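You operate a simulated robot arm through the tools that you are given. There is no shell and no other tool.

Carry out the task below with a simulated robot arm. There is one attempt and no reset: what you move stays moved.

JOB
Tidy up at the top of the red cart. At the end: the white cup is on the top of the workbench; the yellow padlock from the red cart is on the top of the workbench; one of the brown valve cartons from the top of the red cart is on the top of the steel table; the green cup is in the grey tray; whatever was shut is shut again. Leave all else as you found it, and nothing knocked over. Set down upright: brown valve carton, green cup, white cup.

Only the result counts: the job must be done as asked and must still hold three seconds after the hand-in. Knocking over, shifting, dropping, spilling or breaking anything else fails it.

ROBOT AND FRAMES
A 7-joint arm with a two-finger parallel gripper, fixed in place. Base frame: the origin is at the foot of the arm, x ahead of it, y to its left, z up; the work surface is at about z = 0.82. Lengths are in m, angles in degrees, forces in N, time in s.
With the tool pointing down near the work surface it reaches from about 0.1 to 0.66 m from the base axis. Its first joint turns from -66.0 to 66.0 degrees. Payload 1.57 kg.
Tool frame: the origin (TCP) lies between the finger pads and is the grasp point; the fingertips stand 0.03 m ahead of it; z points along the fingers, y is the line along which they close. Largest opening 0.08 m; finger width 0.017, thickness 0.012; the body of the gripper, 0.04 by 0.082 m, starts 0.08 m behind the TCP.
Orientation is told as [roll, pitch, yaw] about the base's x, y, z axes, in that order, counted from this pose: with the fingers straight down and closing along the base's y, the tool's x points along the base's -x, its y along +y and its z along -z.

CONTROLS
- The arm moves only by the tool servo_tool. Its argument "plan" is a list of rows, each an object of numbers (a shift or turn left out is 0, a gripper value left out holds the last): "dx", "dy", "dz": the shift along the tool's x, y, z in m; "ax", "ay", "az": the turn, a rotation vector about the tool's x, y, z in degrees; "fingers": the closure, from 0 (fully open) to 1 (shut). In form: [{"dx": .., "dy": .., "dz": .., "ax": .., "ay": .., "az": .., "fingers": ..}, ...]. A call has 1 to 20 rows; each row shifts and turns the commanded pose from where the row before left it, along the tool's axes as they then stand. Rows are played at 5 a second. More than 0.05 m and 8.6 degrees between two rows, or a gripper value outside its range, and nothing of the call is played. Where a pose cannot be reached the arm comes as near as it can. A force on the tool above 40 N (or 10 N above the force at the start of the call, whichever is more), or a blocked arm, ends the call early, and 0.2 s more pass. The fingers move at their own pace (about 0.072 m/s each) and stop on an object; they squeeze with about 35 N. The grip force told is the motor's: it shows also when the fingers shut on nothing. Time passes only in rows, and 0.2 s behind the last, so rows that do not move let the fingers close. The reply holds the time, the measured pose of the TCP, the force on the tool along the base axes, the opening and the grip force, in the units named above and with some noise, with the torque about the TCP (base axes, N m) and any sound that the robot's microphone picked up, and new pictures: "views" is both (left out), scene, wrist or none.
- Cameras (640 x 400 px; columns grow to the right, rows downward): "scene" is fixed at [0.0738, 0.4491, 1.4161]; the picture's right is [-0.52, -0.85, 0.00], its down [-0.57, 0.35, -0.74] and it looks along [0.63, -0.39, -0.67] (base axes); focal length 236 px, centre (320, 200). "wrist" rides on the gripper at [0.072, -0.007, -0.122] in the tool frame; the picture's right is [0.09, 1.00, 0.00], its down [-0.84, 0.08, -0.54] and it looks along [-0.54, 0.05, 0.84] (tool axes); focal length 238 px, centre (320, 200). There is no depth. A picture from a camera that has moved, and an enlarged one, comes with that camera's place and axes in the base frame and with its lens. The place of the scene camera against the robot may be out by one fixed shift of up to 0.012 m in any direction.
- zoom(camera, box): a new picture of the part [left, top, right, bottom] of that camera's present view, enlarged. The clock stands still meanwhile.
- sign_off(): hands the job in; it is judged then, once.

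Places have to be worked out from the pictures, the camera data and where the tool is seen. Open the gripper and draw the arm clear of the work before you hand the job in, unless the task says otherwise.

The tools are called after ">>>" as name(argument=value, ...) on one line, values as JSON. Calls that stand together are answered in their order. servo_tool: Moves the arm, as the interface text tells. Its arguments: {"type":"object","properties":{"plan":{"type":"array"},"views":{"type":"string","enum":["both","scene","wrist","none"]}},"required":["plan"]} The other tools are called the same way: zoom (camera, box) takes an enlarged picture of a part of a camera's view; sign_off () hands the job in.

At the start:

```text
t: 0.0
tcp_pos: [0.4049, 0.0084, 1.1458]
tcp_rot: [0.0, 0.1, 0.0]
wrist_force: [0.4, -0.1, 0.0]
ft_torque: [0.0, -0.02, 0.01]
width: 0.0799
gripper_force: 0.1
```

scene: 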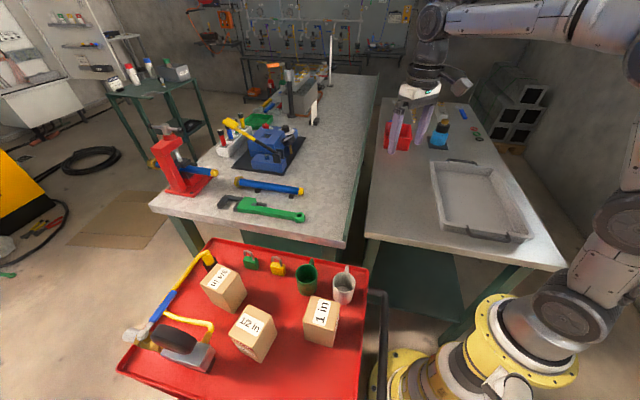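
wrist: 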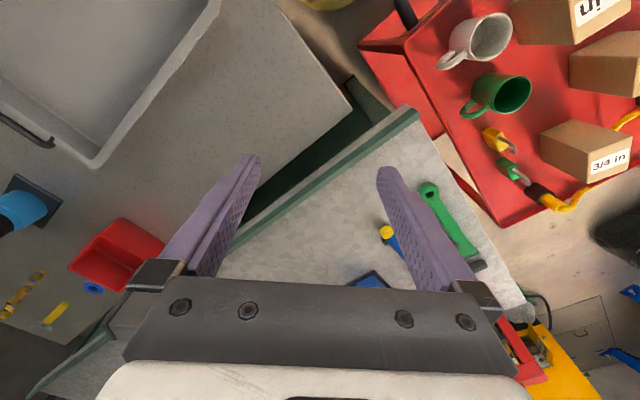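

The pictures show the red cart with three cartons, two cups and two padlocks, the workbench with tools, and the table with the grey tray. I zoom in on the parts before moving.

>>> zoom(camera="scene", box=[110, 220, 400, 400])

>>> zoom(camera="scene", box=[140, 50, 380, 230])

>>> zoom(camera="scene", box=[350, 80, 590, 280])

>>> zoom(camera="wrist", box=[380, 0, 640, 200])

```text
2.21 times, centred on (255, 310) of scene
camera zoom: at [0.0738, 0.4491, 1.4161], right [-0.52, -0.85, 0.0], down [-0.57, 0.35, -0.74], along [0.63, -0.39, -0.67], focal length 522 px, centre (463, -43)
```

zoom: 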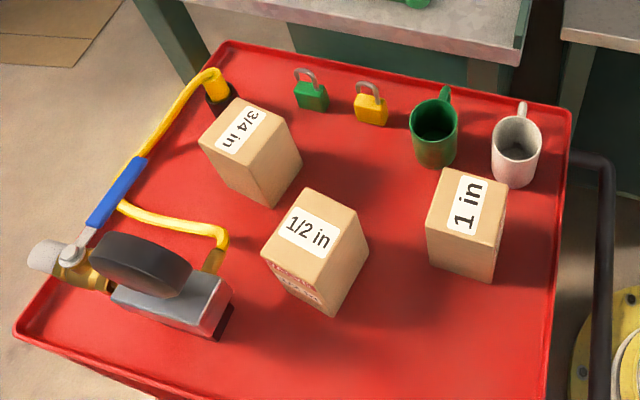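

```text
2.22 times, centred on (260, 140) of scene
camera zoom: at [0.0738, 0.4491, 1.4161], right [-0.52, -0.85, 0.0], down [-0.57, 0.35, -0.74], along [0.63, -0.39, -0.67], focal length 525 px, centre (453, 333)
```

zoom: 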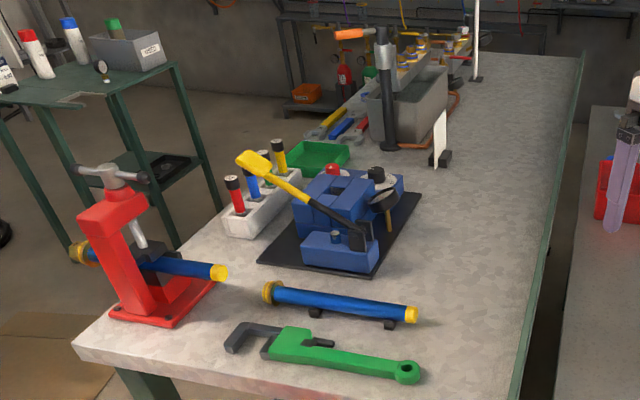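

```text
2.00 times, centred on (470, 180) of scene
camera zoom: at [0.0738, 0.4491, 1.4161], right [-0.52, -0.85, 0.0], down [-0.57, 0.35, -0.74], along [0.63, -0.39, -0.67], focal length 473 px, centre (20, 240)
```

zoom: 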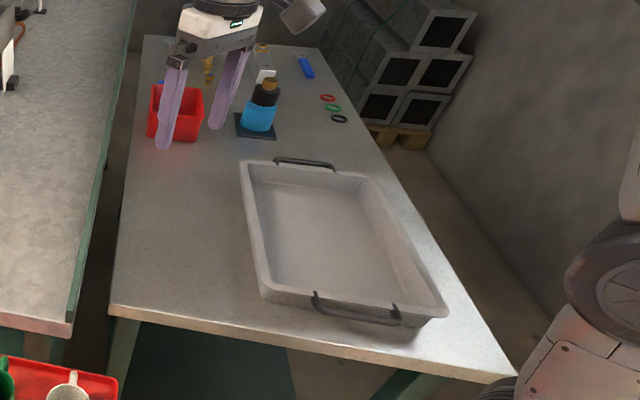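

```text
2.00 times, centred on (510, 100) of wrist
camera zoom: at [0.3332, 0.0018, 1.2666], right [-0.09, 1.0, 0.0], down [0.84, 0.08, 0.54], along [0.54, 0.05, -0.84], focal length 477 px, centre (-60, 400)
```

zoom: 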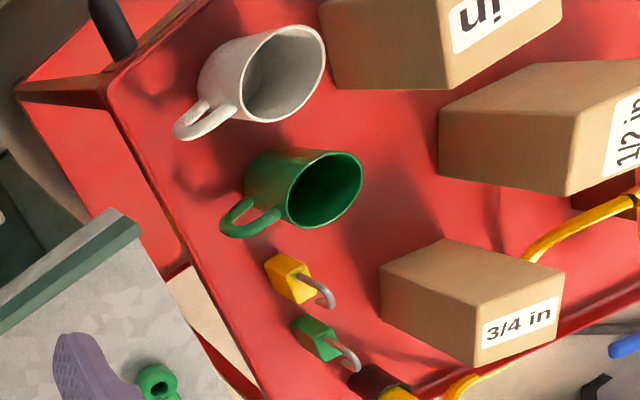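

The two views together place the white cup rim near (0.30, 0.24, 0.87), the green cup near (0.37, 0.305) and the yellow padlock near (0.46, 0.353), with the bench top near z≈0.85. I move the tool at height toward the cart for a closer look with the wrist camera.

>>> servo_tool(plan=[{"dx": 0.02, "dy": 0.025}, {"dx": 0.02, "dy": 0.025}, {"dx": 0.02, "dy": 0.025}, {"dx": 0.02, "dy": 0.025}, {"dx": 0.02, "dy": 0.025}, {"dx": 0.02, "dy": 0.025}, {"dx": 0.02, "dy": 0.025}, {"dx": 0.02, "dy": 0.025}, {"dx": 0.02, "dy": 0.025}, {}])

```text
t: 2.2
tcp_pos: [0.2224, 0.2341, 1.145]
tcp_rot: [0.0, 0.0, 0.0]
wrist_force: [-1.2, 0.2, 0.5]
ft_torque: [0.0, 0.07, 0.01]
width: 0.0796
gripper_force: 0.2
camera wrist: at [0.1503, 0.2278, 1.2659], right [-0.09, 1.0, 0.0], down [0.84, 0.08, 0.54], along [0.54, 0.05, -0.84], focal length 238 px, centre (320, 200)
```

scene: 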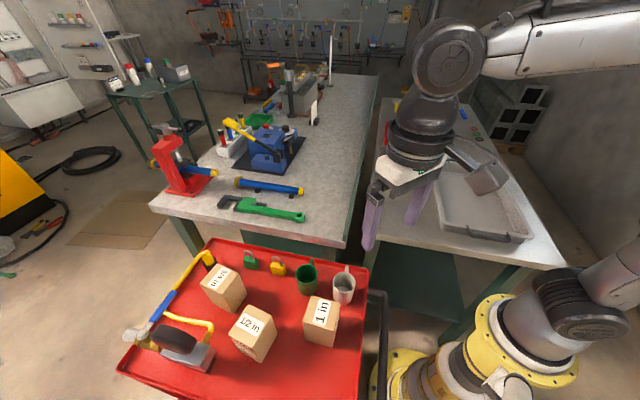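
wrist: 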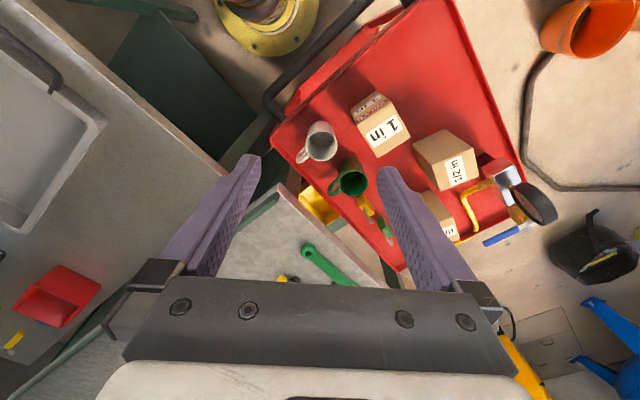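

The cart is now well within the wrist view. I zoom in to measure the objects and the surfaces.

>>> zoom(camera="wrist", box=[260, 70, 420, 270])

>>> zoom(camera="wrist", box=[370, 110, 570, 260])

```text
2.00 times, centred on (340, 170) of wrist
camera zoom: at [0.1503, 0.2278, 1.2659], right [-0.09, 1.0, 0.0], down [0.84, 0.08, 0.54], along [0.54, 0.05, -0.84], focal length 477 px, centre (280, 260)
```

zoom: 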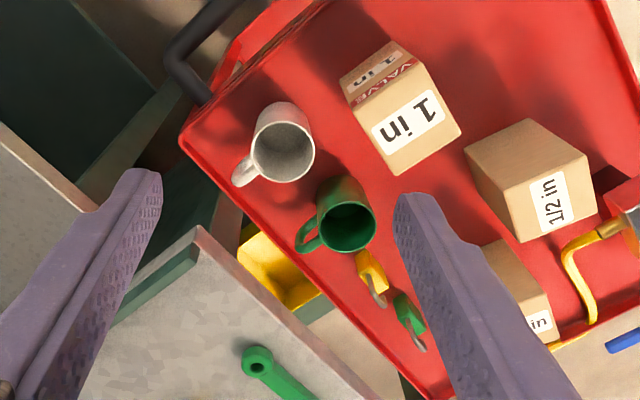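

```text
2.67 times, centred on (470, 185) of wrist
camera zoom: at [0.1503, 0.2278, 1.2659], right [-0.09, 1.0, 0.0], down [0.84, 0.08, 0.54], along [0.54, 0.05, -0.84], focal length 636 px, centre (-80, 240)
```

zoom: 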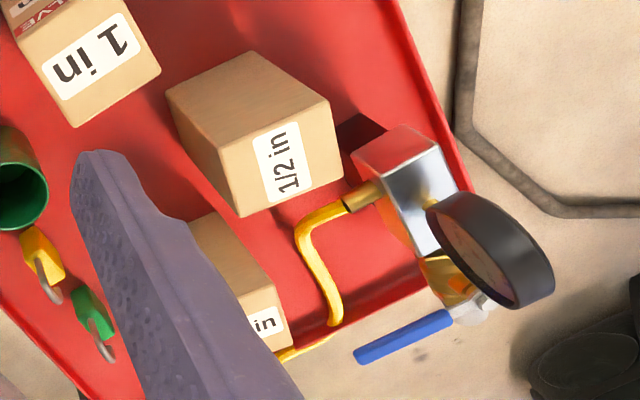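

From both views the 1 in carton is centred near (0.249, 0.334), with its top at about z 0.90 and its sides at 45°. I go above it and turn the tool to yaw +45 so the fingers close over its shorter side.

>>> servo_tool(plan=[{"dx": -0.006, "dy": 0.025, "dz": 0.025}, {"dx": -0.006, "dy": 0.025, "dz": 0.025}, {"dx": -0.006, "dy": 0.025, "dz": 0.025}, {"dx": -0.006, "dy": 0.025, "dz": 0.025}, {"az": -7.5}, {"az": -7.5}, {"az": -7.5}, {"az": -7.5}, {"az": -7.5}, {"az": -7.5}, {}])

```text
t: 4.6
tcp_pos: [0.2478, 0.3329, 1.0459]
tcp_rot: [0.0, 0.1, 45.2]
wrist_force: [-0.3, 0.3, 0.4]
ft_torque: [0.01, -0.02, 0.02]
width: 0.0798
gripper_force: 0.0
camera wrist: at [0.2024, 0.2773, 1.1672], right [-0.77, 0.64, 0.0], down [0.54, 0.65, 0.54], along [0.35, 0.42, -0.84], focal length 238 px, centre (320, 200)
```

scene: 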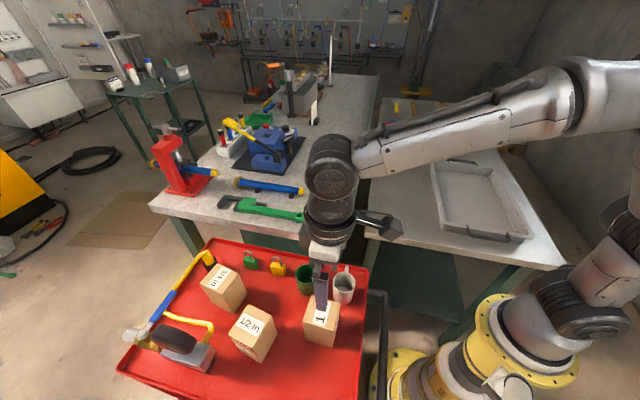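
wrist: 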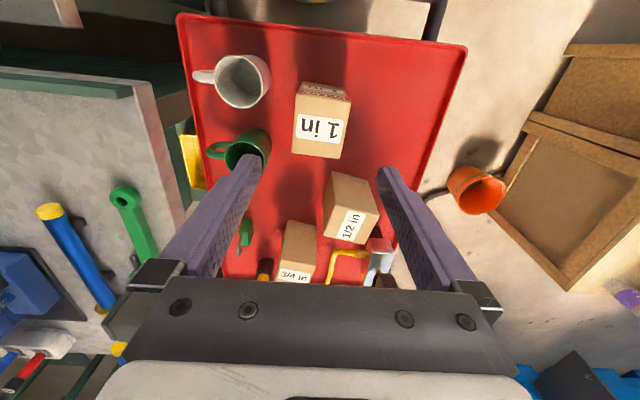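

Now above the carton, I zoom in to check its alignment with the fingers.

>>> zoom(camera="wrist", box=[200, 40, 400, 180])

>>> zoom(camera="scene", box=[230, 220, 390, 360])

```text
2.86 times, centred on (300, 110) of wrist
camera zoom: at [0.2024, 0.2773, 1.1672], right [-0.77, 0.64, 0.0], down [0.54, 0.65, 0.54], along [0.35, 0.42, -0.84], focal length 681 px, centre (377, 457)
```

zoom: 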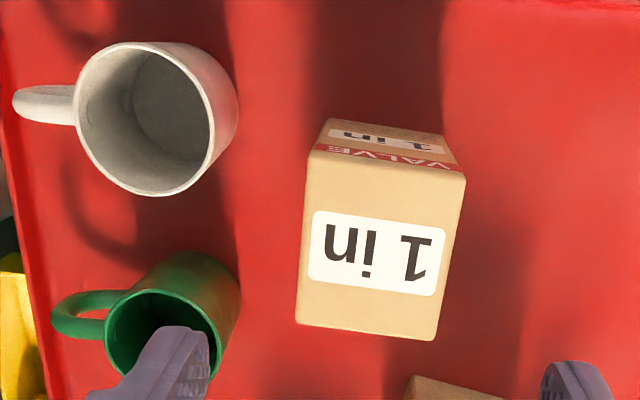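

```text
2.86 times, centred on (310, 290) of scene
camera zoom: at [0.0738, 0.4491, 1.4161], right [-0.52, -0.85, 0.0], down [-0.57, 0.35, -0.74], along [0.63, -0.39, -0.67], focal length 675 px, centre (349, -57)
```

zoom: 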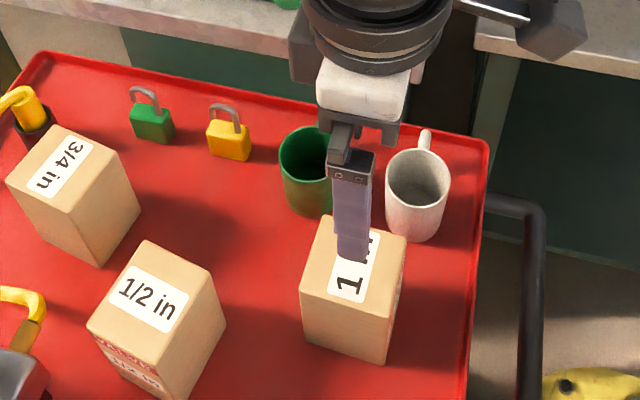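

The carton is centred under the TCP and about 3.5° off in yaw. I correct the turn, descend to mid-height of the carton and close the fingers.

>>> servo_tool(plan=[{"az": 3.5}, {"dz": 0.04}, {"dz": 0.04}, {"dz": 0.04}, {"dz": 0.03}, {"dz": 0.02}, {"dz": 0.013}, {}])

```text
t: 6.4
tcp_pos: [0.2498, 0.336, 0.8604]
tcp_rot: [0.0, -0.1, 41.4]
wrist_force: [-0.2, 0.1, 0.0]
ft_torque: [-0.02, 0.01, 0.03]
width: 0.0801
gripper_force: 0.1
camera wrist: at [0.1998, 0.2822, 0.9812], right [-0.73, 0.68, 0.0], down [0.57, 0.61, 0.54], along [0.37, 0.4, -0.84], focal length 238 px, centre (320, 200)
```

scene: 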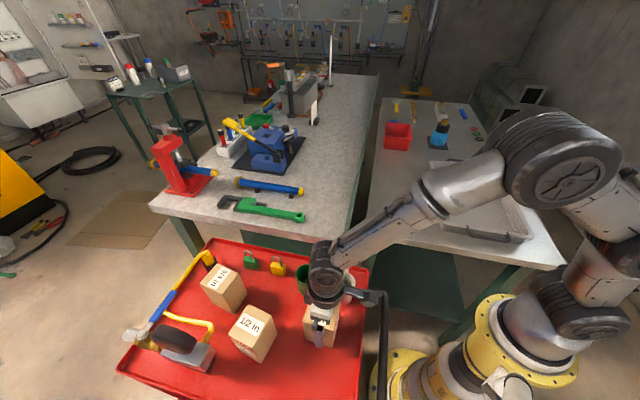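
wrist: 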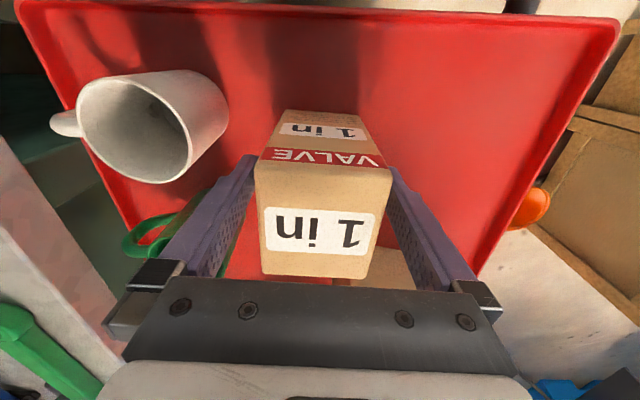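

The fingers straddle the carton with room on both sides. I close them and lift a little to check the hold.

>>> servo_tool(plan=[{"fingers": 1}, {"fingers": 1}, {"fingers": 1}, {"fingers": 1}, {"dz": -0.02}, {"dz": -0.03}, {"dz": -0.03}, {}])

```text
t: 8.2
tcp_pos: [0.2475, 0.3334, 0.9425]
tcp_rot: [0.0, 0.0, 41.5]
wrist_force: [0.6, 1.1, -3.2]
ft_torque: [-0.02, 0.02, 0.0]
width: 0.0618
gripper_force: 34.8
camera wrist: at [0.1984, 0.2812, 1.0635], right [-0.73, 0.68, 0.0], down [0.58, 0.61, 0.54], along [0.37, 0.39, -0.84], focal length 238 px, centre (320, 200)
```

scene: 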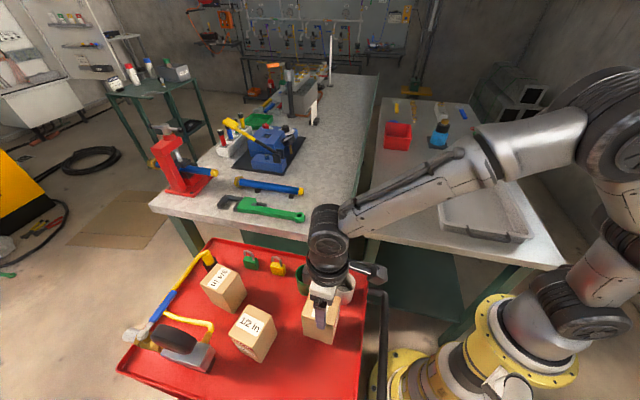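
wrist: 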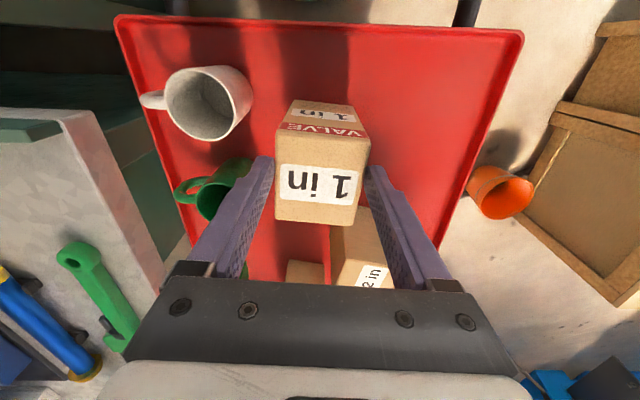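

The carton seems to sit lower between the fingers than when I closed on it. I zoom in before moving on, in case it slipped.

>>> zoom(camera="scene", box=[230, 220, 390, 360])

>>> zoom(camera="wrist", box=[200, 60, 440, 280])

```text
2.86 times, centred on (310, 290) of scene
camera zoom: at [0.0738, 0.4491, 1.4161], right [-0.52, -0.85, 0.0], down [-0.57, 0.35, -0.74], along [0.63, -0.39, -0.67], focal length 675 px, centre (349, -57)
```

zoom: 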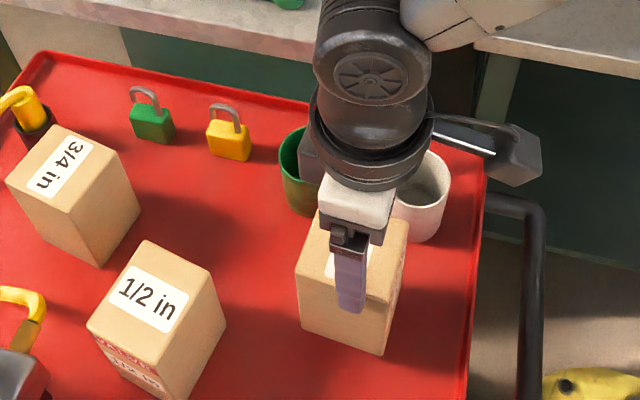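

```text
1.82 times, centred on (320, 170) of wrist
camera zoom: at [0.1984, 0.2812, 1.0635], right [-0.73, 0.68, 0.0], down [0.58, 0.61, 0.54], along [0.37, 0.39, -0.84], focal length 433 px, centre (320, 254)
```

zoom: 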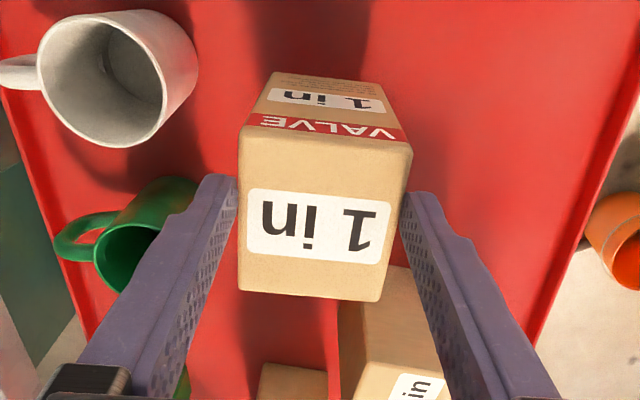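

The carton has slid down between the fingers, its top now below the TCP. I wait one beat to see whether it still creeps.

>>> servo_tool(plan=[{}])

>>> zoom(camera="wrist", box=[200, 60, 440, 280])

>>> zoom(camera="scene", box=[230, 220, 390, 360])

```text
t: 8.6
tcp_pos: [0.2467, 0.3347, 0.9431]
tcp_rot: [0.0, 0.1, 41.7]
wrist_force: [0.6, 0.5, -4.2]
ft_torque: [-0.05, 0.03, 0.0]
width: 0.0618
gripper_force: 35.1
camera wrist: at [0.1985, 0.2814, 1.0633], right [-0.73, 0.68, 0.0], down [0.57, 0.61, 0.54], along [0.37, 0.4, -0.84], focal length 238 px, centre (320, 200)
```

scene: 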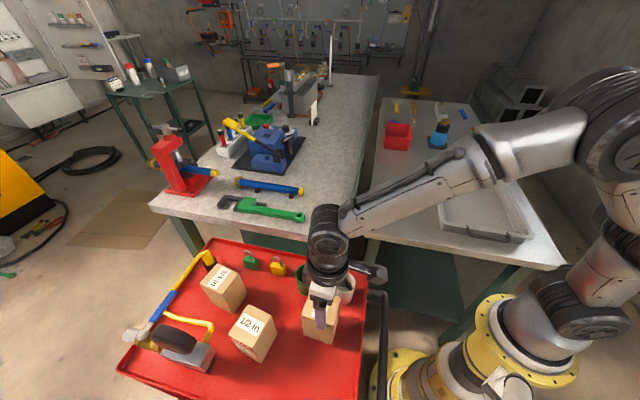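
wrist: 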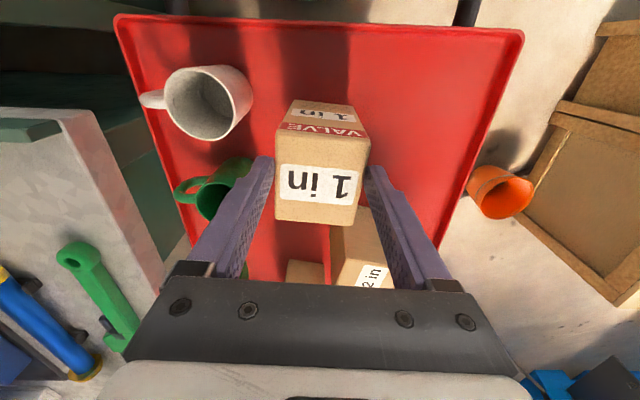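

```text
1.82 times, centred on (320, 170) of wrist
camera zoom: at [0.1985, 0.2814, 1.0633], right [-0.73, 0.68, 0.0], down [0.57, 0.61, 0.54], along [0.37, 0.4, -0.84], focal length 433 px, centre (320, 254)
```

zoom: 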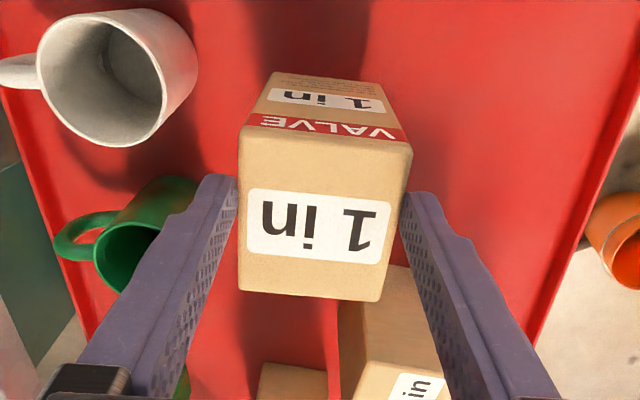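

```text
2.86 times, centred on (310, 290) of scene
camera zoom: at [0.0738, 0.4491, 1.4161], right [-0.52, -0.85, 0.0], down [-0.57, 0.35, -0.74], along [0.63, -0.39, -0.67], focal length 675 px, centre (349, -57)
```

zoom: 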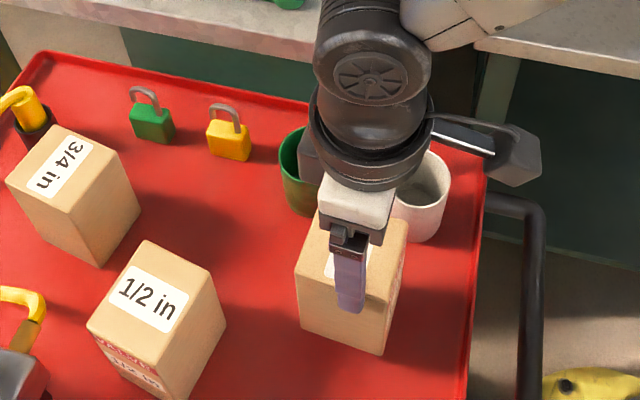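

It is not creeping, so I lower it back slowly until it rests on the cart, then I'll re-grip lower.

>>> servo_tool(plan=[{"dz": 0.006}, {"dz": 0.006}, {"dz": 0.006}, {"dz": 0.006}, {}])

>>> zoom(camera="wrist", box=[200, 60, 440, 280])

>>> zoom(camera="scene", box=[230, 220, 390, 360])

```text
t: 9.8
tcp_pos: [0.249, 0.3334, 0.9195]
tcp_rot: [-0.1, 0.1, 41.4]
wrist_force: [0.6, 0.4, -3.4]
ft_torque: [-0.02, 0.05, 0.03]
width: 0.0616
gripper_force: 35.0
camera wrist: at [0.1998, 0.2808, 1.0402], right [-0.73, 0.68, 0.0], down [0.57, 0.61, 0.54], along [0.37, 0.4, -0.84], focal length 238 px, centre (320, 200)
```

scene: 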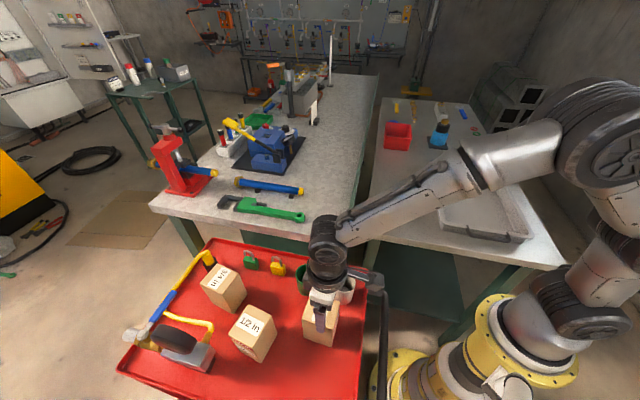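
wrist: 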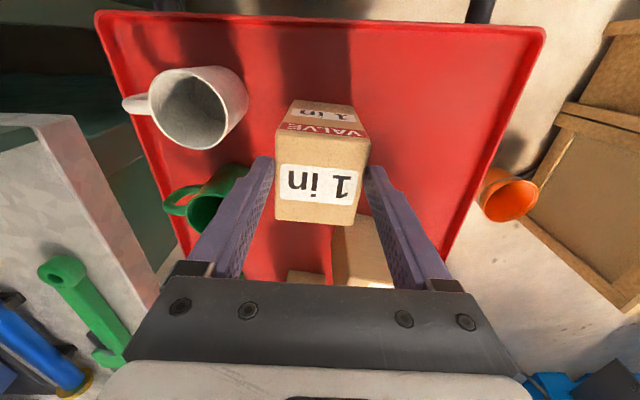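

```text
1.82 times, centred on (320, 170) of wrist
camera zoom: at [0.1998, 0.2808, 1.0402], right [-0.73, 0.68, 0.0], down [0.57, 0.61, 0.54], along [0.37, 0.4, -0.84], focal length 433 px, centre (320, 254)
```

zoom: 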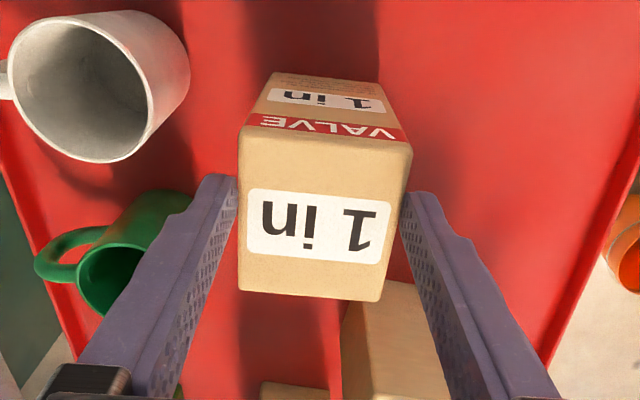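

```text
2.86 times, centred on (310, 290) of scene
camera zoom: at [0.0738, 0.4491, 1.4161], right [-0.52, -0.85, 0.0], down [-0.57, 0.35, -0.74], along [0.63, -0.39, -0.67], focal length 675 px, centre (349, -57)
```

zoom: 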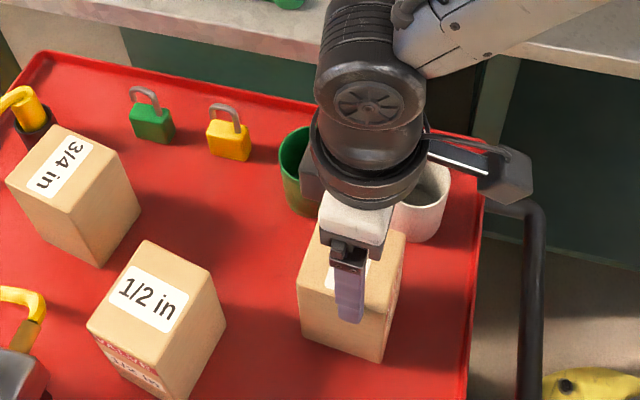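

The carton is held firmly now, and its lower edges are almost back where they started. I lower it a little more to find the contact.

>>> servo_tool(plan=[{"dz": 0.003}, {"dz": 0.003}, {}], views="none")

```text
t: 10.6
tcp_pos: [0.2481, 0.333, 0.9135]
tcp_rot: [-0.1, -0.1, 41.5]
wrist_force: [-5.0, -1.4, 11.6]
ft_torque: [-0.73, 0.66, -0.2]
width: 0.0618
gripper_force: 34.8
```

The force reading shows the carton is resting on the cart. I open, go down to about mid-height and grip again with a longer wait.

>>> servo_tool(plan=[{"fingers": 0}, {"fingers": 0}, {"dz": 0.02}, {"dz": 0.02}, {"dz": 0.02}, {"dz": 0.005}, {}, {"fingers": 1}, {"fingers": 1}, {"fingers": 1}, {"fingers": 1}, {"fingers": 1}, {"fingers": 1}])

>>> zoom(camera="wrist", box=[200, 60, 440, 280])

>>> zoom(camera="scene", box=[230, 220, 390, 360])

```text
t: 13.4
tcp_pos: [0.2495, 0.332, 0.8459]
tcp_rot: [-0.1, 0.0, 41.6]
wrist_force: [0.6, 1.4, 0.6]
ft_torque: [0.15, 0.0, 0.02]
width: 0.0619
gripper_force: 34.7
camera wrist: at [0.1996, 0.2805, 0.9678], right [-0.73, 0.68, 0.0], down [0.57, 0.61, 0.54], along [0.37, 0.4, -0.84], focal length 238 px, centre (320, 200)
```

scene: 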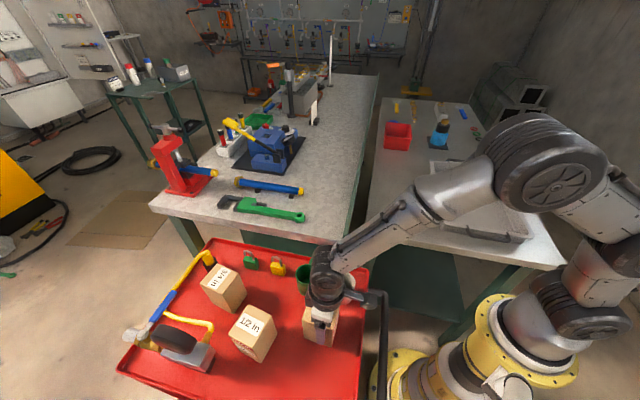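
wrist: 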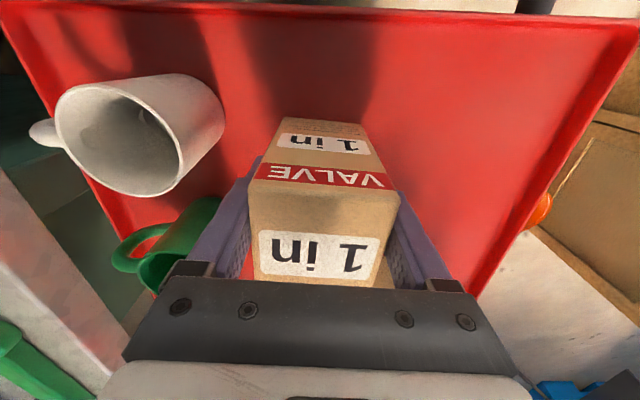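

```text
1.82 times, centred on (320, 170) of wrist
camera zoom: at [0.1996, 0.2805, 0.9678], right [-0.73, 0.68, 0.0], down [0.57, 0.61, 0.54], along [0.37, 0.4, -0.84], focal length 433 px, centre (320, 254)
```

zoom: 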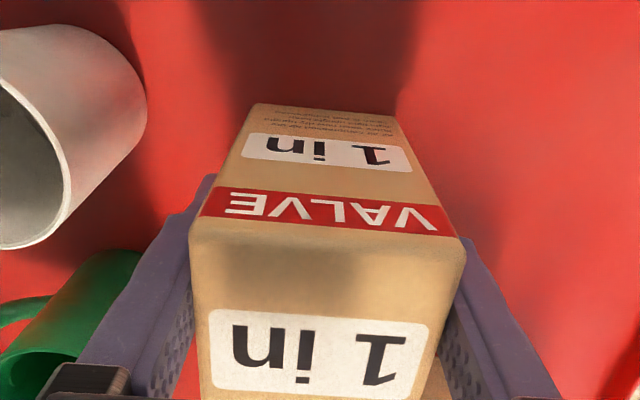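

```text
2.86 times, centred on (310, 290) of scene
camera zoom: at [0.0738, 0.4491, 1.4161], right [-0.52, -0.85, 0.0], down [-0.57, 0.35, -0.74], along [0.63, -0.39, -0.67], focal length 675 px, centre (349, -57)
```

zoom: 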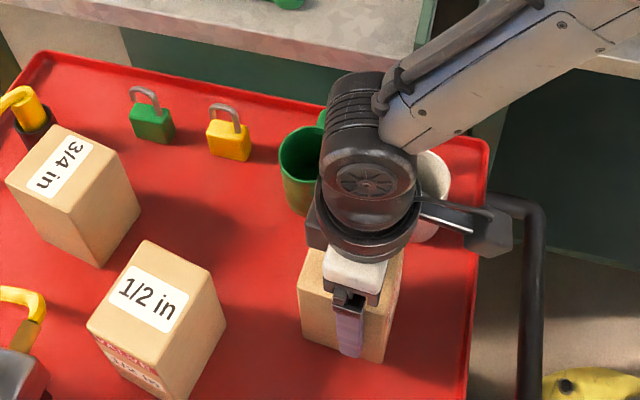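

Firmly closed at mid-height (opening 0.062, grip 35 N). I lift slowly by 2 cm and compare the carton's place in the wrist picture.

>>> servo_tool(plan=[{"dz": -0.005}, {"dz": -0.005}, {"dz": -0.005}, {"dz": -0.005}, {}], views="wrist")

```text
t: 14.6
tcp_pos: [0.2489, 0.3345, 0.8688]
tcp_rot: [0.1, 0.0, 41.6]
wrist_force: [0.0, -0.5, -3.8]
ft_torque: [-0.04, 0.05, 0.0]
width: 0.062
gripper_force: 35.2
camera wrist: at [0.1993, 0.2811, 0.9894], right [-0.73, 0.68, 0.0], down [0.57, 0.61, 0.54], along [0.37, 0.4, -0.84], focal length 238 px, centre (320, 200)
```

wrist: 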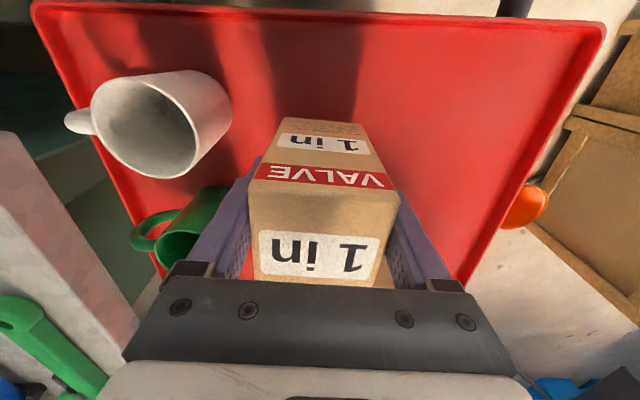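

The carton stayed put in the grip this time. I lift it higher in slow steps and turn the tool back to yaw 0.

>>> servo_tool(plan=[{"dz": -0.01}, {"dz": -0.02}, {"dz": -0.03}, {"dz": -0.03}, {"dz": -0.03}, {"dz": -0.03}, {"dz": -0.03}, {"az": 6}, {"az": 7}, {"az": 7}, {"az": 7}, {"az": 7}, {"az": 7}, {}])

```text
t: 17.6
tcp_pos: [0.2484, 0.3336, 1.047]
tcp_rot: [0.0, 0.1, 0.4]
wrist_force: [0.1, 0.0, -4.1]
ft_torque: [0.0, 0.03, 0.0]
width: 0.0619
gripper_force: 34.9
camera wrist: at [0.1771, 0.3266, 1.1685], right [-0.1, 0.99, 0.0], down [0.84, 0.08, 0.54], along [0.54, 0.05, -0.84], focal length 238 px, centre (320, 200)
```

scene: 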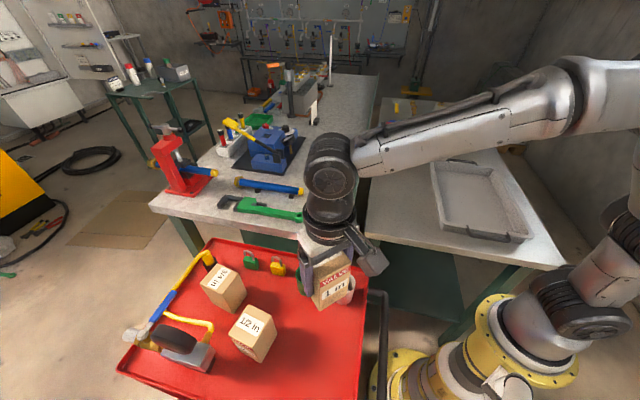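
wrist: 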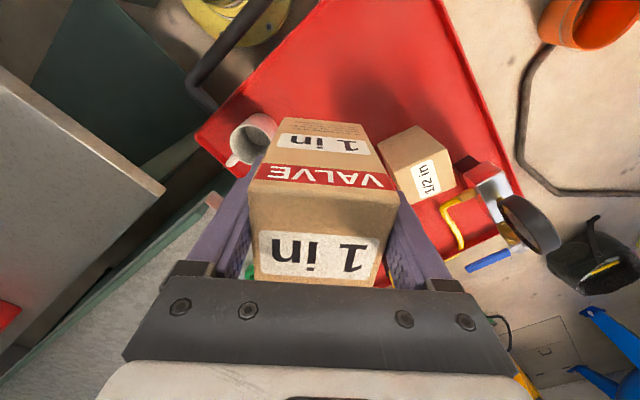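

The carton is held firmly and the steel table's near corner shows at about (0.405, 0.075). I carry the carton across to about (0.41, -0.08).

>>> servo_tool(plan=[{"dx": -0.007, "dy": -0.018}, {"dx": -0.0135, "dy": -0.0345}, {"dx": -0.0135, "dy": -0.0345}, {"dx": -0.0135, "dy": -0.0345}, {"dx": -0.0135, "dy": -0.0345}, {"dx": -0.0135, "dy": -0.0345}, {"dx": -0.0135, "dy": -0.0345}, {"dx": -0.0135, "dy": -0.0345}, {"dx": -0.0135, "dy": -0.0345}, {"dx": -0.0135, "dy": -0.0345}, {"dx": -0.0135, "dy": -0.0345}, {"dx": -0.0135, "dy": -0.0345}, {"dx": -0.0065, "dy": -0.0165}, {}])

```text
t: 20.6
tcp_pos: [0.4152, -0.0804, 1.049]
tcp_rot: [-0.1, 0.0, 0.7]
wrist_force: [0.3, -0.6, -5.2]
ft_torque: [0.04, 0.02, 0.02]
width: 0.0618
gripper_force: 34.6
camera wrist: at [0.3435, -0.0874, 1.1704], right [-0.1, 0.99, 0.0], down [0.84, 0.09, 0.54], along [0.54, 0.06, -0.84], focal length 238 px, centre (320, 200)
```

scene: 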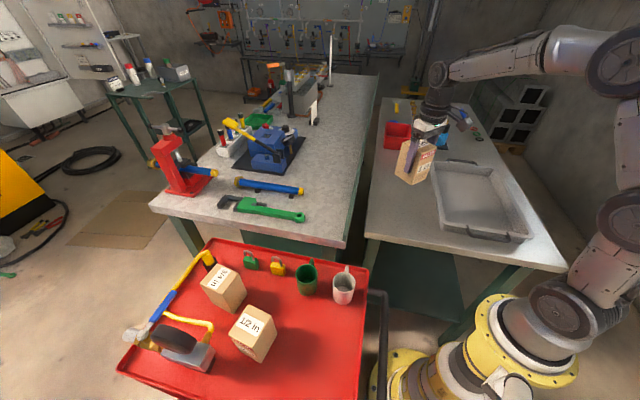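
wrist: 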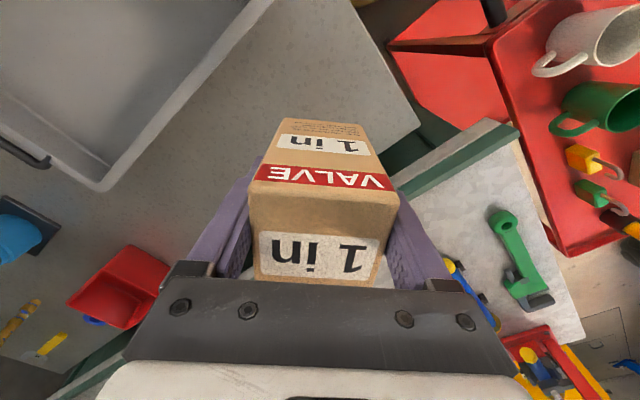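

By triangulation the steel table top is near z 0.833, with its corner at (0.42, 0.06), so the spot below is clear by about 10 cm on every side. I lower to just above it.

>>> servo_tool(plan=[{"dz": 0.02}, {"dz": 0.03}, {"dz": 0.03}, {"dz": 0.03}, {"dz": 0.02}, {"dz": 0.012}, {}])

>>> zoom(camera="scene", box=[350, 100, 510, 260])

```text
t: 22.2
tcp_pos: [0.4135, -0.0816, 0.9053]
tcp_rot: [-0.1, 0.1, 0.6]
wrist_force: [-0.1, -1.1, -4.3]
ft_torque: [-0.01, 0.05, 0.01]
width: 0.0619
gripper_force: 34.6
camera wrist: at [0.3416, -0.0885, 1.0266], right [-0.1, 0.99, 0.0], down [0.84, 0.09, 0.54], along [0.54, 0.06, -0.84], focal length 238 px, centre (320, 200)
```

scene: 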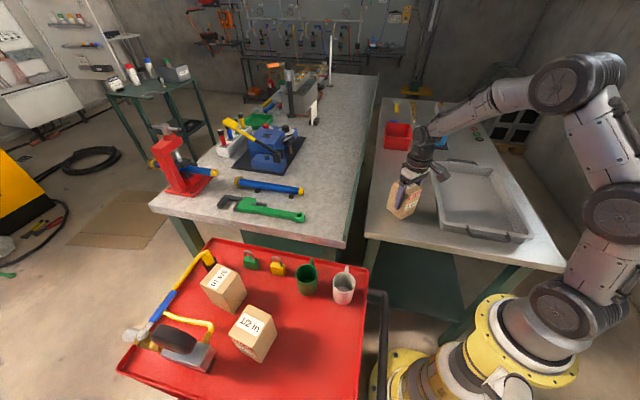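
wrist: 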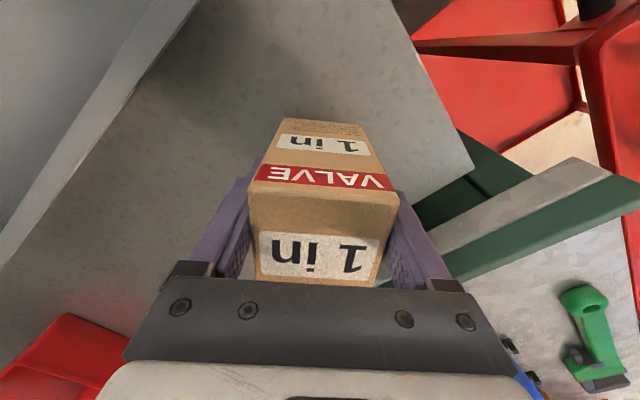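

```text
2.50 times, centred on (430, 180) of scene
camera zoom: at [0.0739, 0.4491, 1.4161], right [-0.52, -0.85, 0.0], down [-0.57, 0.35, -0.74], along [0.63, -0.39, -0.67], focal length 591 px, centre (45, 250)
```

zoom: 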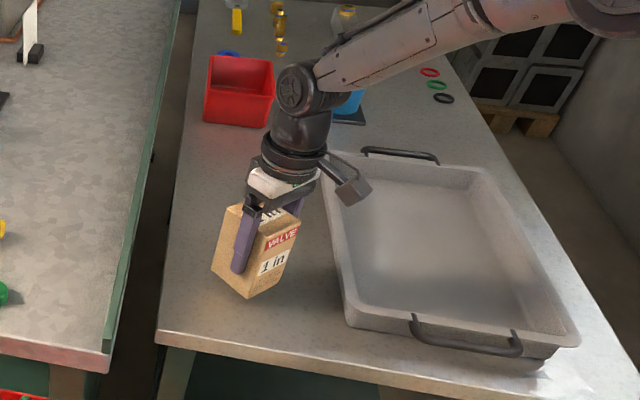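

The carton hangs upright over the clear part of the steel table, so I lower it in small steps while watching the force.

>>> servo_tool(plan=[{"dz": 0.005}, {"dz": 0.005}, {"dz": 0.004}, {}], views="none")

```text
t: 23.2
tcp_pos: [0.4142, -0.0786, 0.8907]
tcp_rot: [0.0, 0.0, 0.5]
wrist_force: [-0.5, 0.5, -4.5]
ft_torque: [-0.01, 0.02, 0.01]
width: 0.0617
gripper_force: 34.6
```

There is no contact yet at TCP z 0.891, so I continue down in 3 mm steps.

>>> servo_tool(plan=[{"dz": 0.003}, {"dz": 0.003}, {}], views="none")

```text
t: 24.0
tcp_pos: [0.4141, -0.0791, 0.886]
tcp_rot: [0.0, -0.1, 0.4]
wrist_force: [-7.0, 5.3, 17.6]
ft_torque: [0.2, 0.96, -0.16]
width: 0.0621
gripper_force: 35.2
```

The contact force says the carton is down. I ease off 1–2 mm, open the fingers and rise straight up.

>>> servo_tool(plan=[{"dz": -0.0015}, {"fingers": 0}, {"fingers": 0}, {"fingers": 0}, {"dz": -0.03}, {"dz": -0.04}, {"dz": -0.04}, {"dz": -0.04}, {}])

```text
t: 26.0
tcp_pos: [0.415, -0.0757, 1.0359]
tcp_rot: [0.0, -0.1, 0.6]
wrist_force: [-0.4, -0.3, 0.0]
ft_torque: [-0.01, -0.04, 0.01]
width: 0.08
gripper_force: 0.3
camera wrist: at [0.3425, -0.0827, 1.1577], right [-0.1, 0.99, 0.0], down [0.84, 0.09, 0.54], along [0.54, 0.06, -0.84], focal length 238 px, centre (320, 200)
```

scene: 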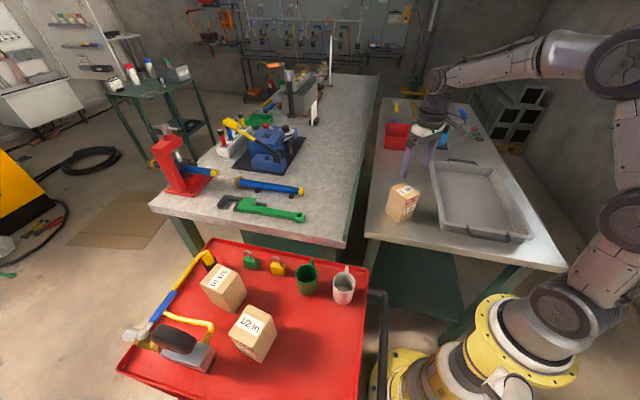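
wrist: 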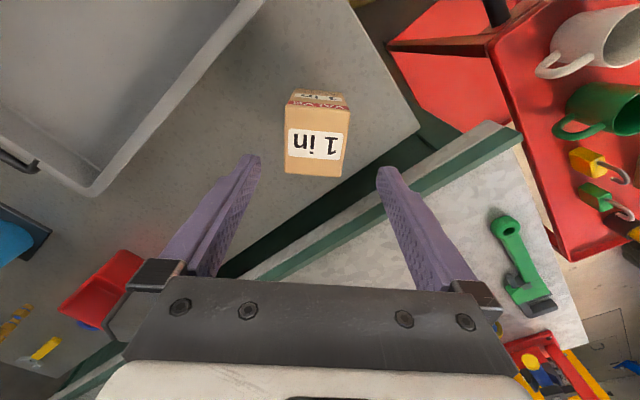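

The carton stands upright on the steel table and has been released. I zoom in on the bench corner to get the bench height and the free area there.

>>> zoom(camera="wrist", box=[380, 80, 640, 360])

>>> zoom(camera="scene", box=[260, 160, 420, 260])

>>> zoom(camera="scene", box=[230, 220, 390, 320])

```text
1.43 times, centred on (510, 220) of wrist
camera zoom: at [0.3425, -0.0827, 1.1577], right [-0.1, 0.99, 0.0], down [0.84, 0.09, 0.54], along [0.54, 0.06, -0.84], focal length 340 px, centre (49, 171)
```

zoom: 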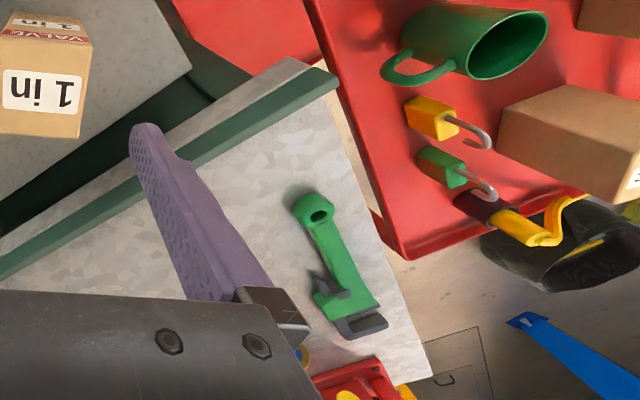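

```text
4.00 times, centred on (340, 210) of scene
camera zoom: at [0.0738, 0.4491, 1.4161], right [-0.52, -0.85, 0.0], down [-0.57, 0.35, -0.74], along [0.63, -0.39, -0.67], focal length 945 px, centre (240, 160)
```

zoom: 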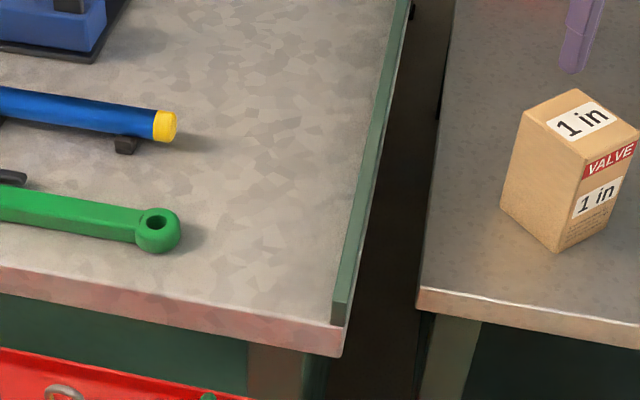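

```text
4.00 times, centred on (310, 270) of scene
camera zoom: at [0.0738, 0.4491, 1.4161], right [-0.52, -0.85, 0.0], down [-0.57, 0.35, -0.74], along [0.63, -0.39, -0.67], focal length 945 px, centre (360, -80)
```

zoom: 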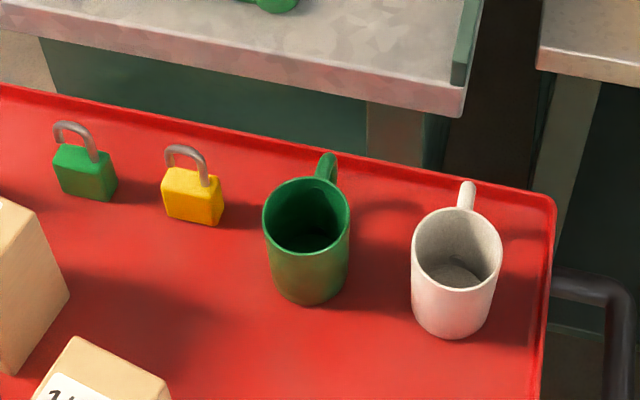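

The bench top looks to be near z 0.85 and the area at its corner is free. The white cup is at about (0.295, 0.2435), handle toward (+x, −y), so I go above it and turn to yaw −45 so the fingers straddle the body across the handle's direction.

>>> servo_tool(plan=[{"dx": 0.012, "dy": 0.032}, {"dx": 0.012, "dy": 0.032}, {"dx": 0.012, "dy": 0.032}, {"dx": 0.012, "dy": 0.032}, {"dx": 0.012, "dy": 0.032}, {"dx": 0.012, "dy": 0.032}, {"dx": 0.012, "dy": 0.032}, {"dx": 0.012, "dy": 0.032}, {"dx": 0.012, "dy": 0.032}, {"dx": 0.012, "dy": 0.032}, {"az": 7.6}, {"az": 7.6}, {"az": 7.6}, {"az": 7.6}, {"az": 7.6}, {"az": 7.6}, {}])

```text
t: 29.6
tcp_pos: [0.2923, 0.24, 1.0383]
tcp_rot: [0.0, 0.0, -45.2]
wrist_force: [0.8, 0.0, 0.8]
ft_torque: [-0.01, 0.01, 0.02]
width: 0.0797
gripper_force: 0.1
camera wrist: at [0.236, 0.2861, 1.1589], right [0.64, 0.77, 0.0], down [0.64, -0.54, 0.54], along [0.42, -0.35, -0.84], focal length 238 px, centre (320, 200)
```

scene: 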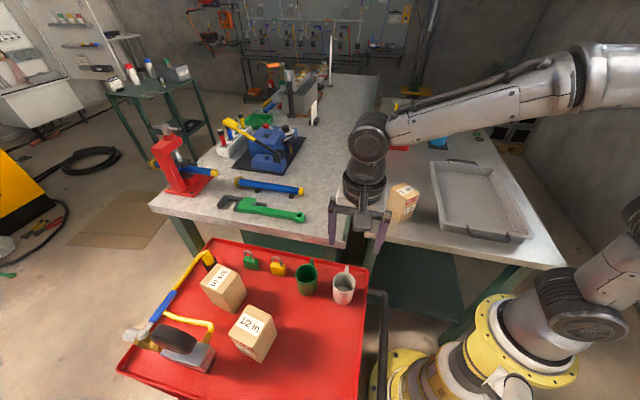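
wrist: 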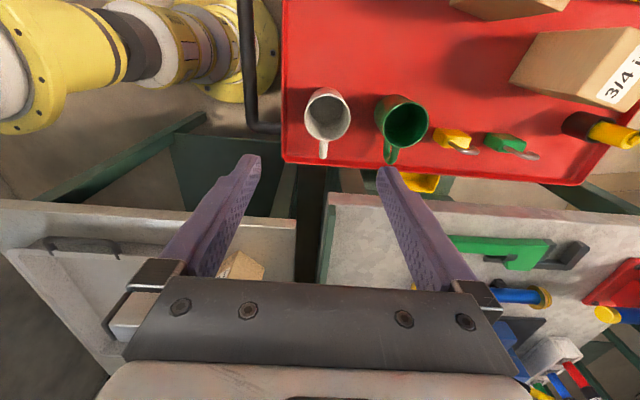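

>>> zoom(camera="wrist", box=[270, 60, 470, 200])

```text
2.86 times, centred on (370, 130) of wrist
camera zoom: at [0.236, 0.2861, 1.1589], right [0.64, 0.77, 0.0], down [0.64, -0.54, 0.54], along [0.42, -0.35, -0.84], focal length 681 px, centre (177, 400)
```

zoom: 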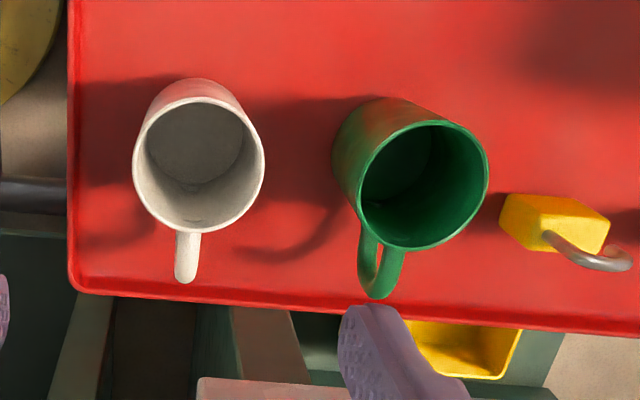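

The white cup is centred about 8 mm along tool +y from the TCP, with its handle in line with tool x. I correct for that and descend around the cup.

>>> servo_tool(plan=[{"dy": 0.008}, {"dz": 0.03}, {"dz": 0.03}, {"dz": 0.03}, {"dz": 0.03}, {"dz": 0.02}, {}], views="wrist")

```text
t: 31.2
tcp_pos: [0.2952, 0.2447, 0.8969]
tcp_rot: [0.0, 0.1, -45.1]
wrist_force: [0.1, 0.1, -0.6]
ft_torque: [0.01, -0.01, -0.04]
width: 0.08
gripper_force: 0.1
camera wrist: at [0.241, 0.2914, 1.0175], right [0.64, 0.77, 0.0], down [0.65, -0.54, 0.54], along [0.42, -0.35, -0.84], focal length 238 px, centre (320, 200)
```

wrist: 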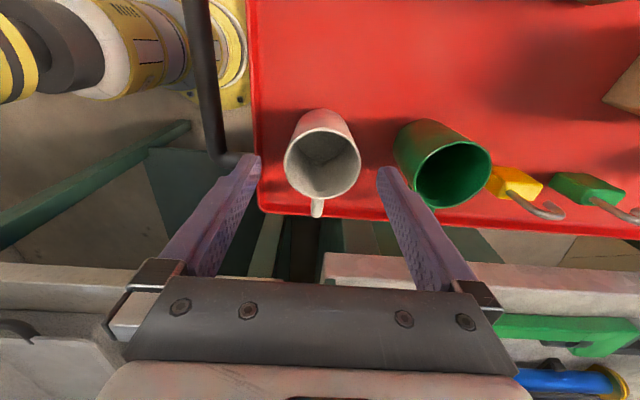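

The cup is well centred and the right finger clears the green cup by about 12 mm. I go down the rest of the way and close.

>>> servo_tool(plan=[{"dx": 0.003, "dy": 0.001}, {"dz": 0.02}, {"dz": 0.02}, {"dz": 0.018}, {}])

>>> zoom(camera="wrist", box=[200, 60, 480, 280])

```text
t: 32.4
tcp_pos: [0.2947, 0.2472, 0.8396]
tcp_rot: [0.0, 0.1, -45.0]
wrist_force: [0.0, 0.2, 0.1]
ft_torque: [-0.04, 0.0, 0.0]
width: 0.0799
gripper_force: 0.1
camera wrist: at [0.2401, 0.2935, 0.9607], right [0.64, 0.77, 0.0], down [0.65, -0.54, 0.54], along [0.42, -0.35, -0.84], focal length 238 px, centre (320, 200)
```

scene: 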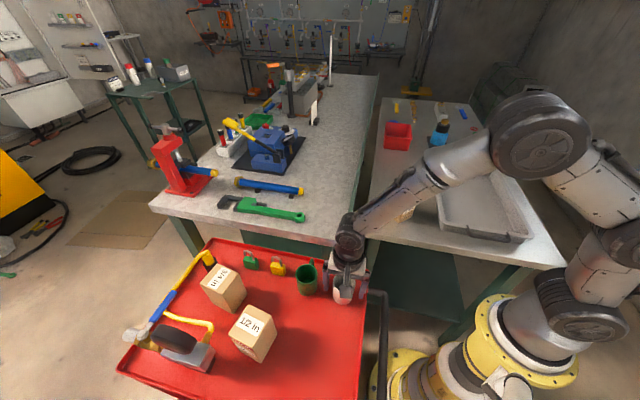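
wrist: 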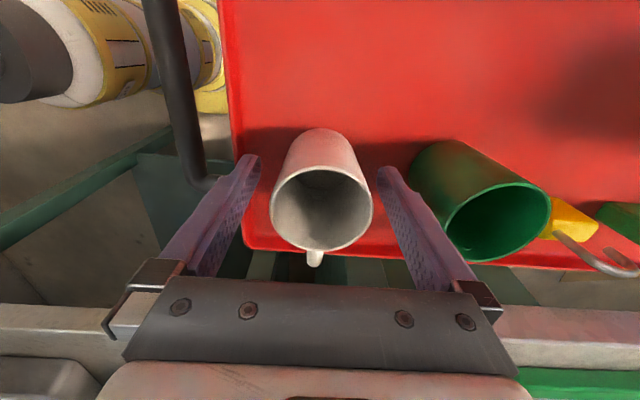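

```text
1.82 times, centred on (340, 170) of wrist
camera zoom: at [0.2401, 0.2935, 0.9607], right [0.64, 0.77, 0.0], down [0.65, -0.54, 0.54], along [0.42, -0.35, -0.84], focal length 433 px, centre (284, 254)
```

zoom: 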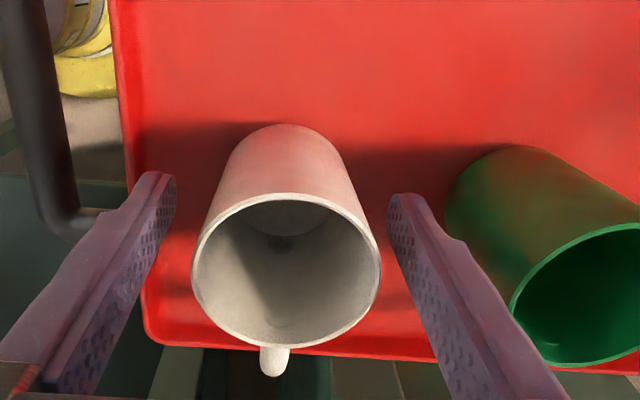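

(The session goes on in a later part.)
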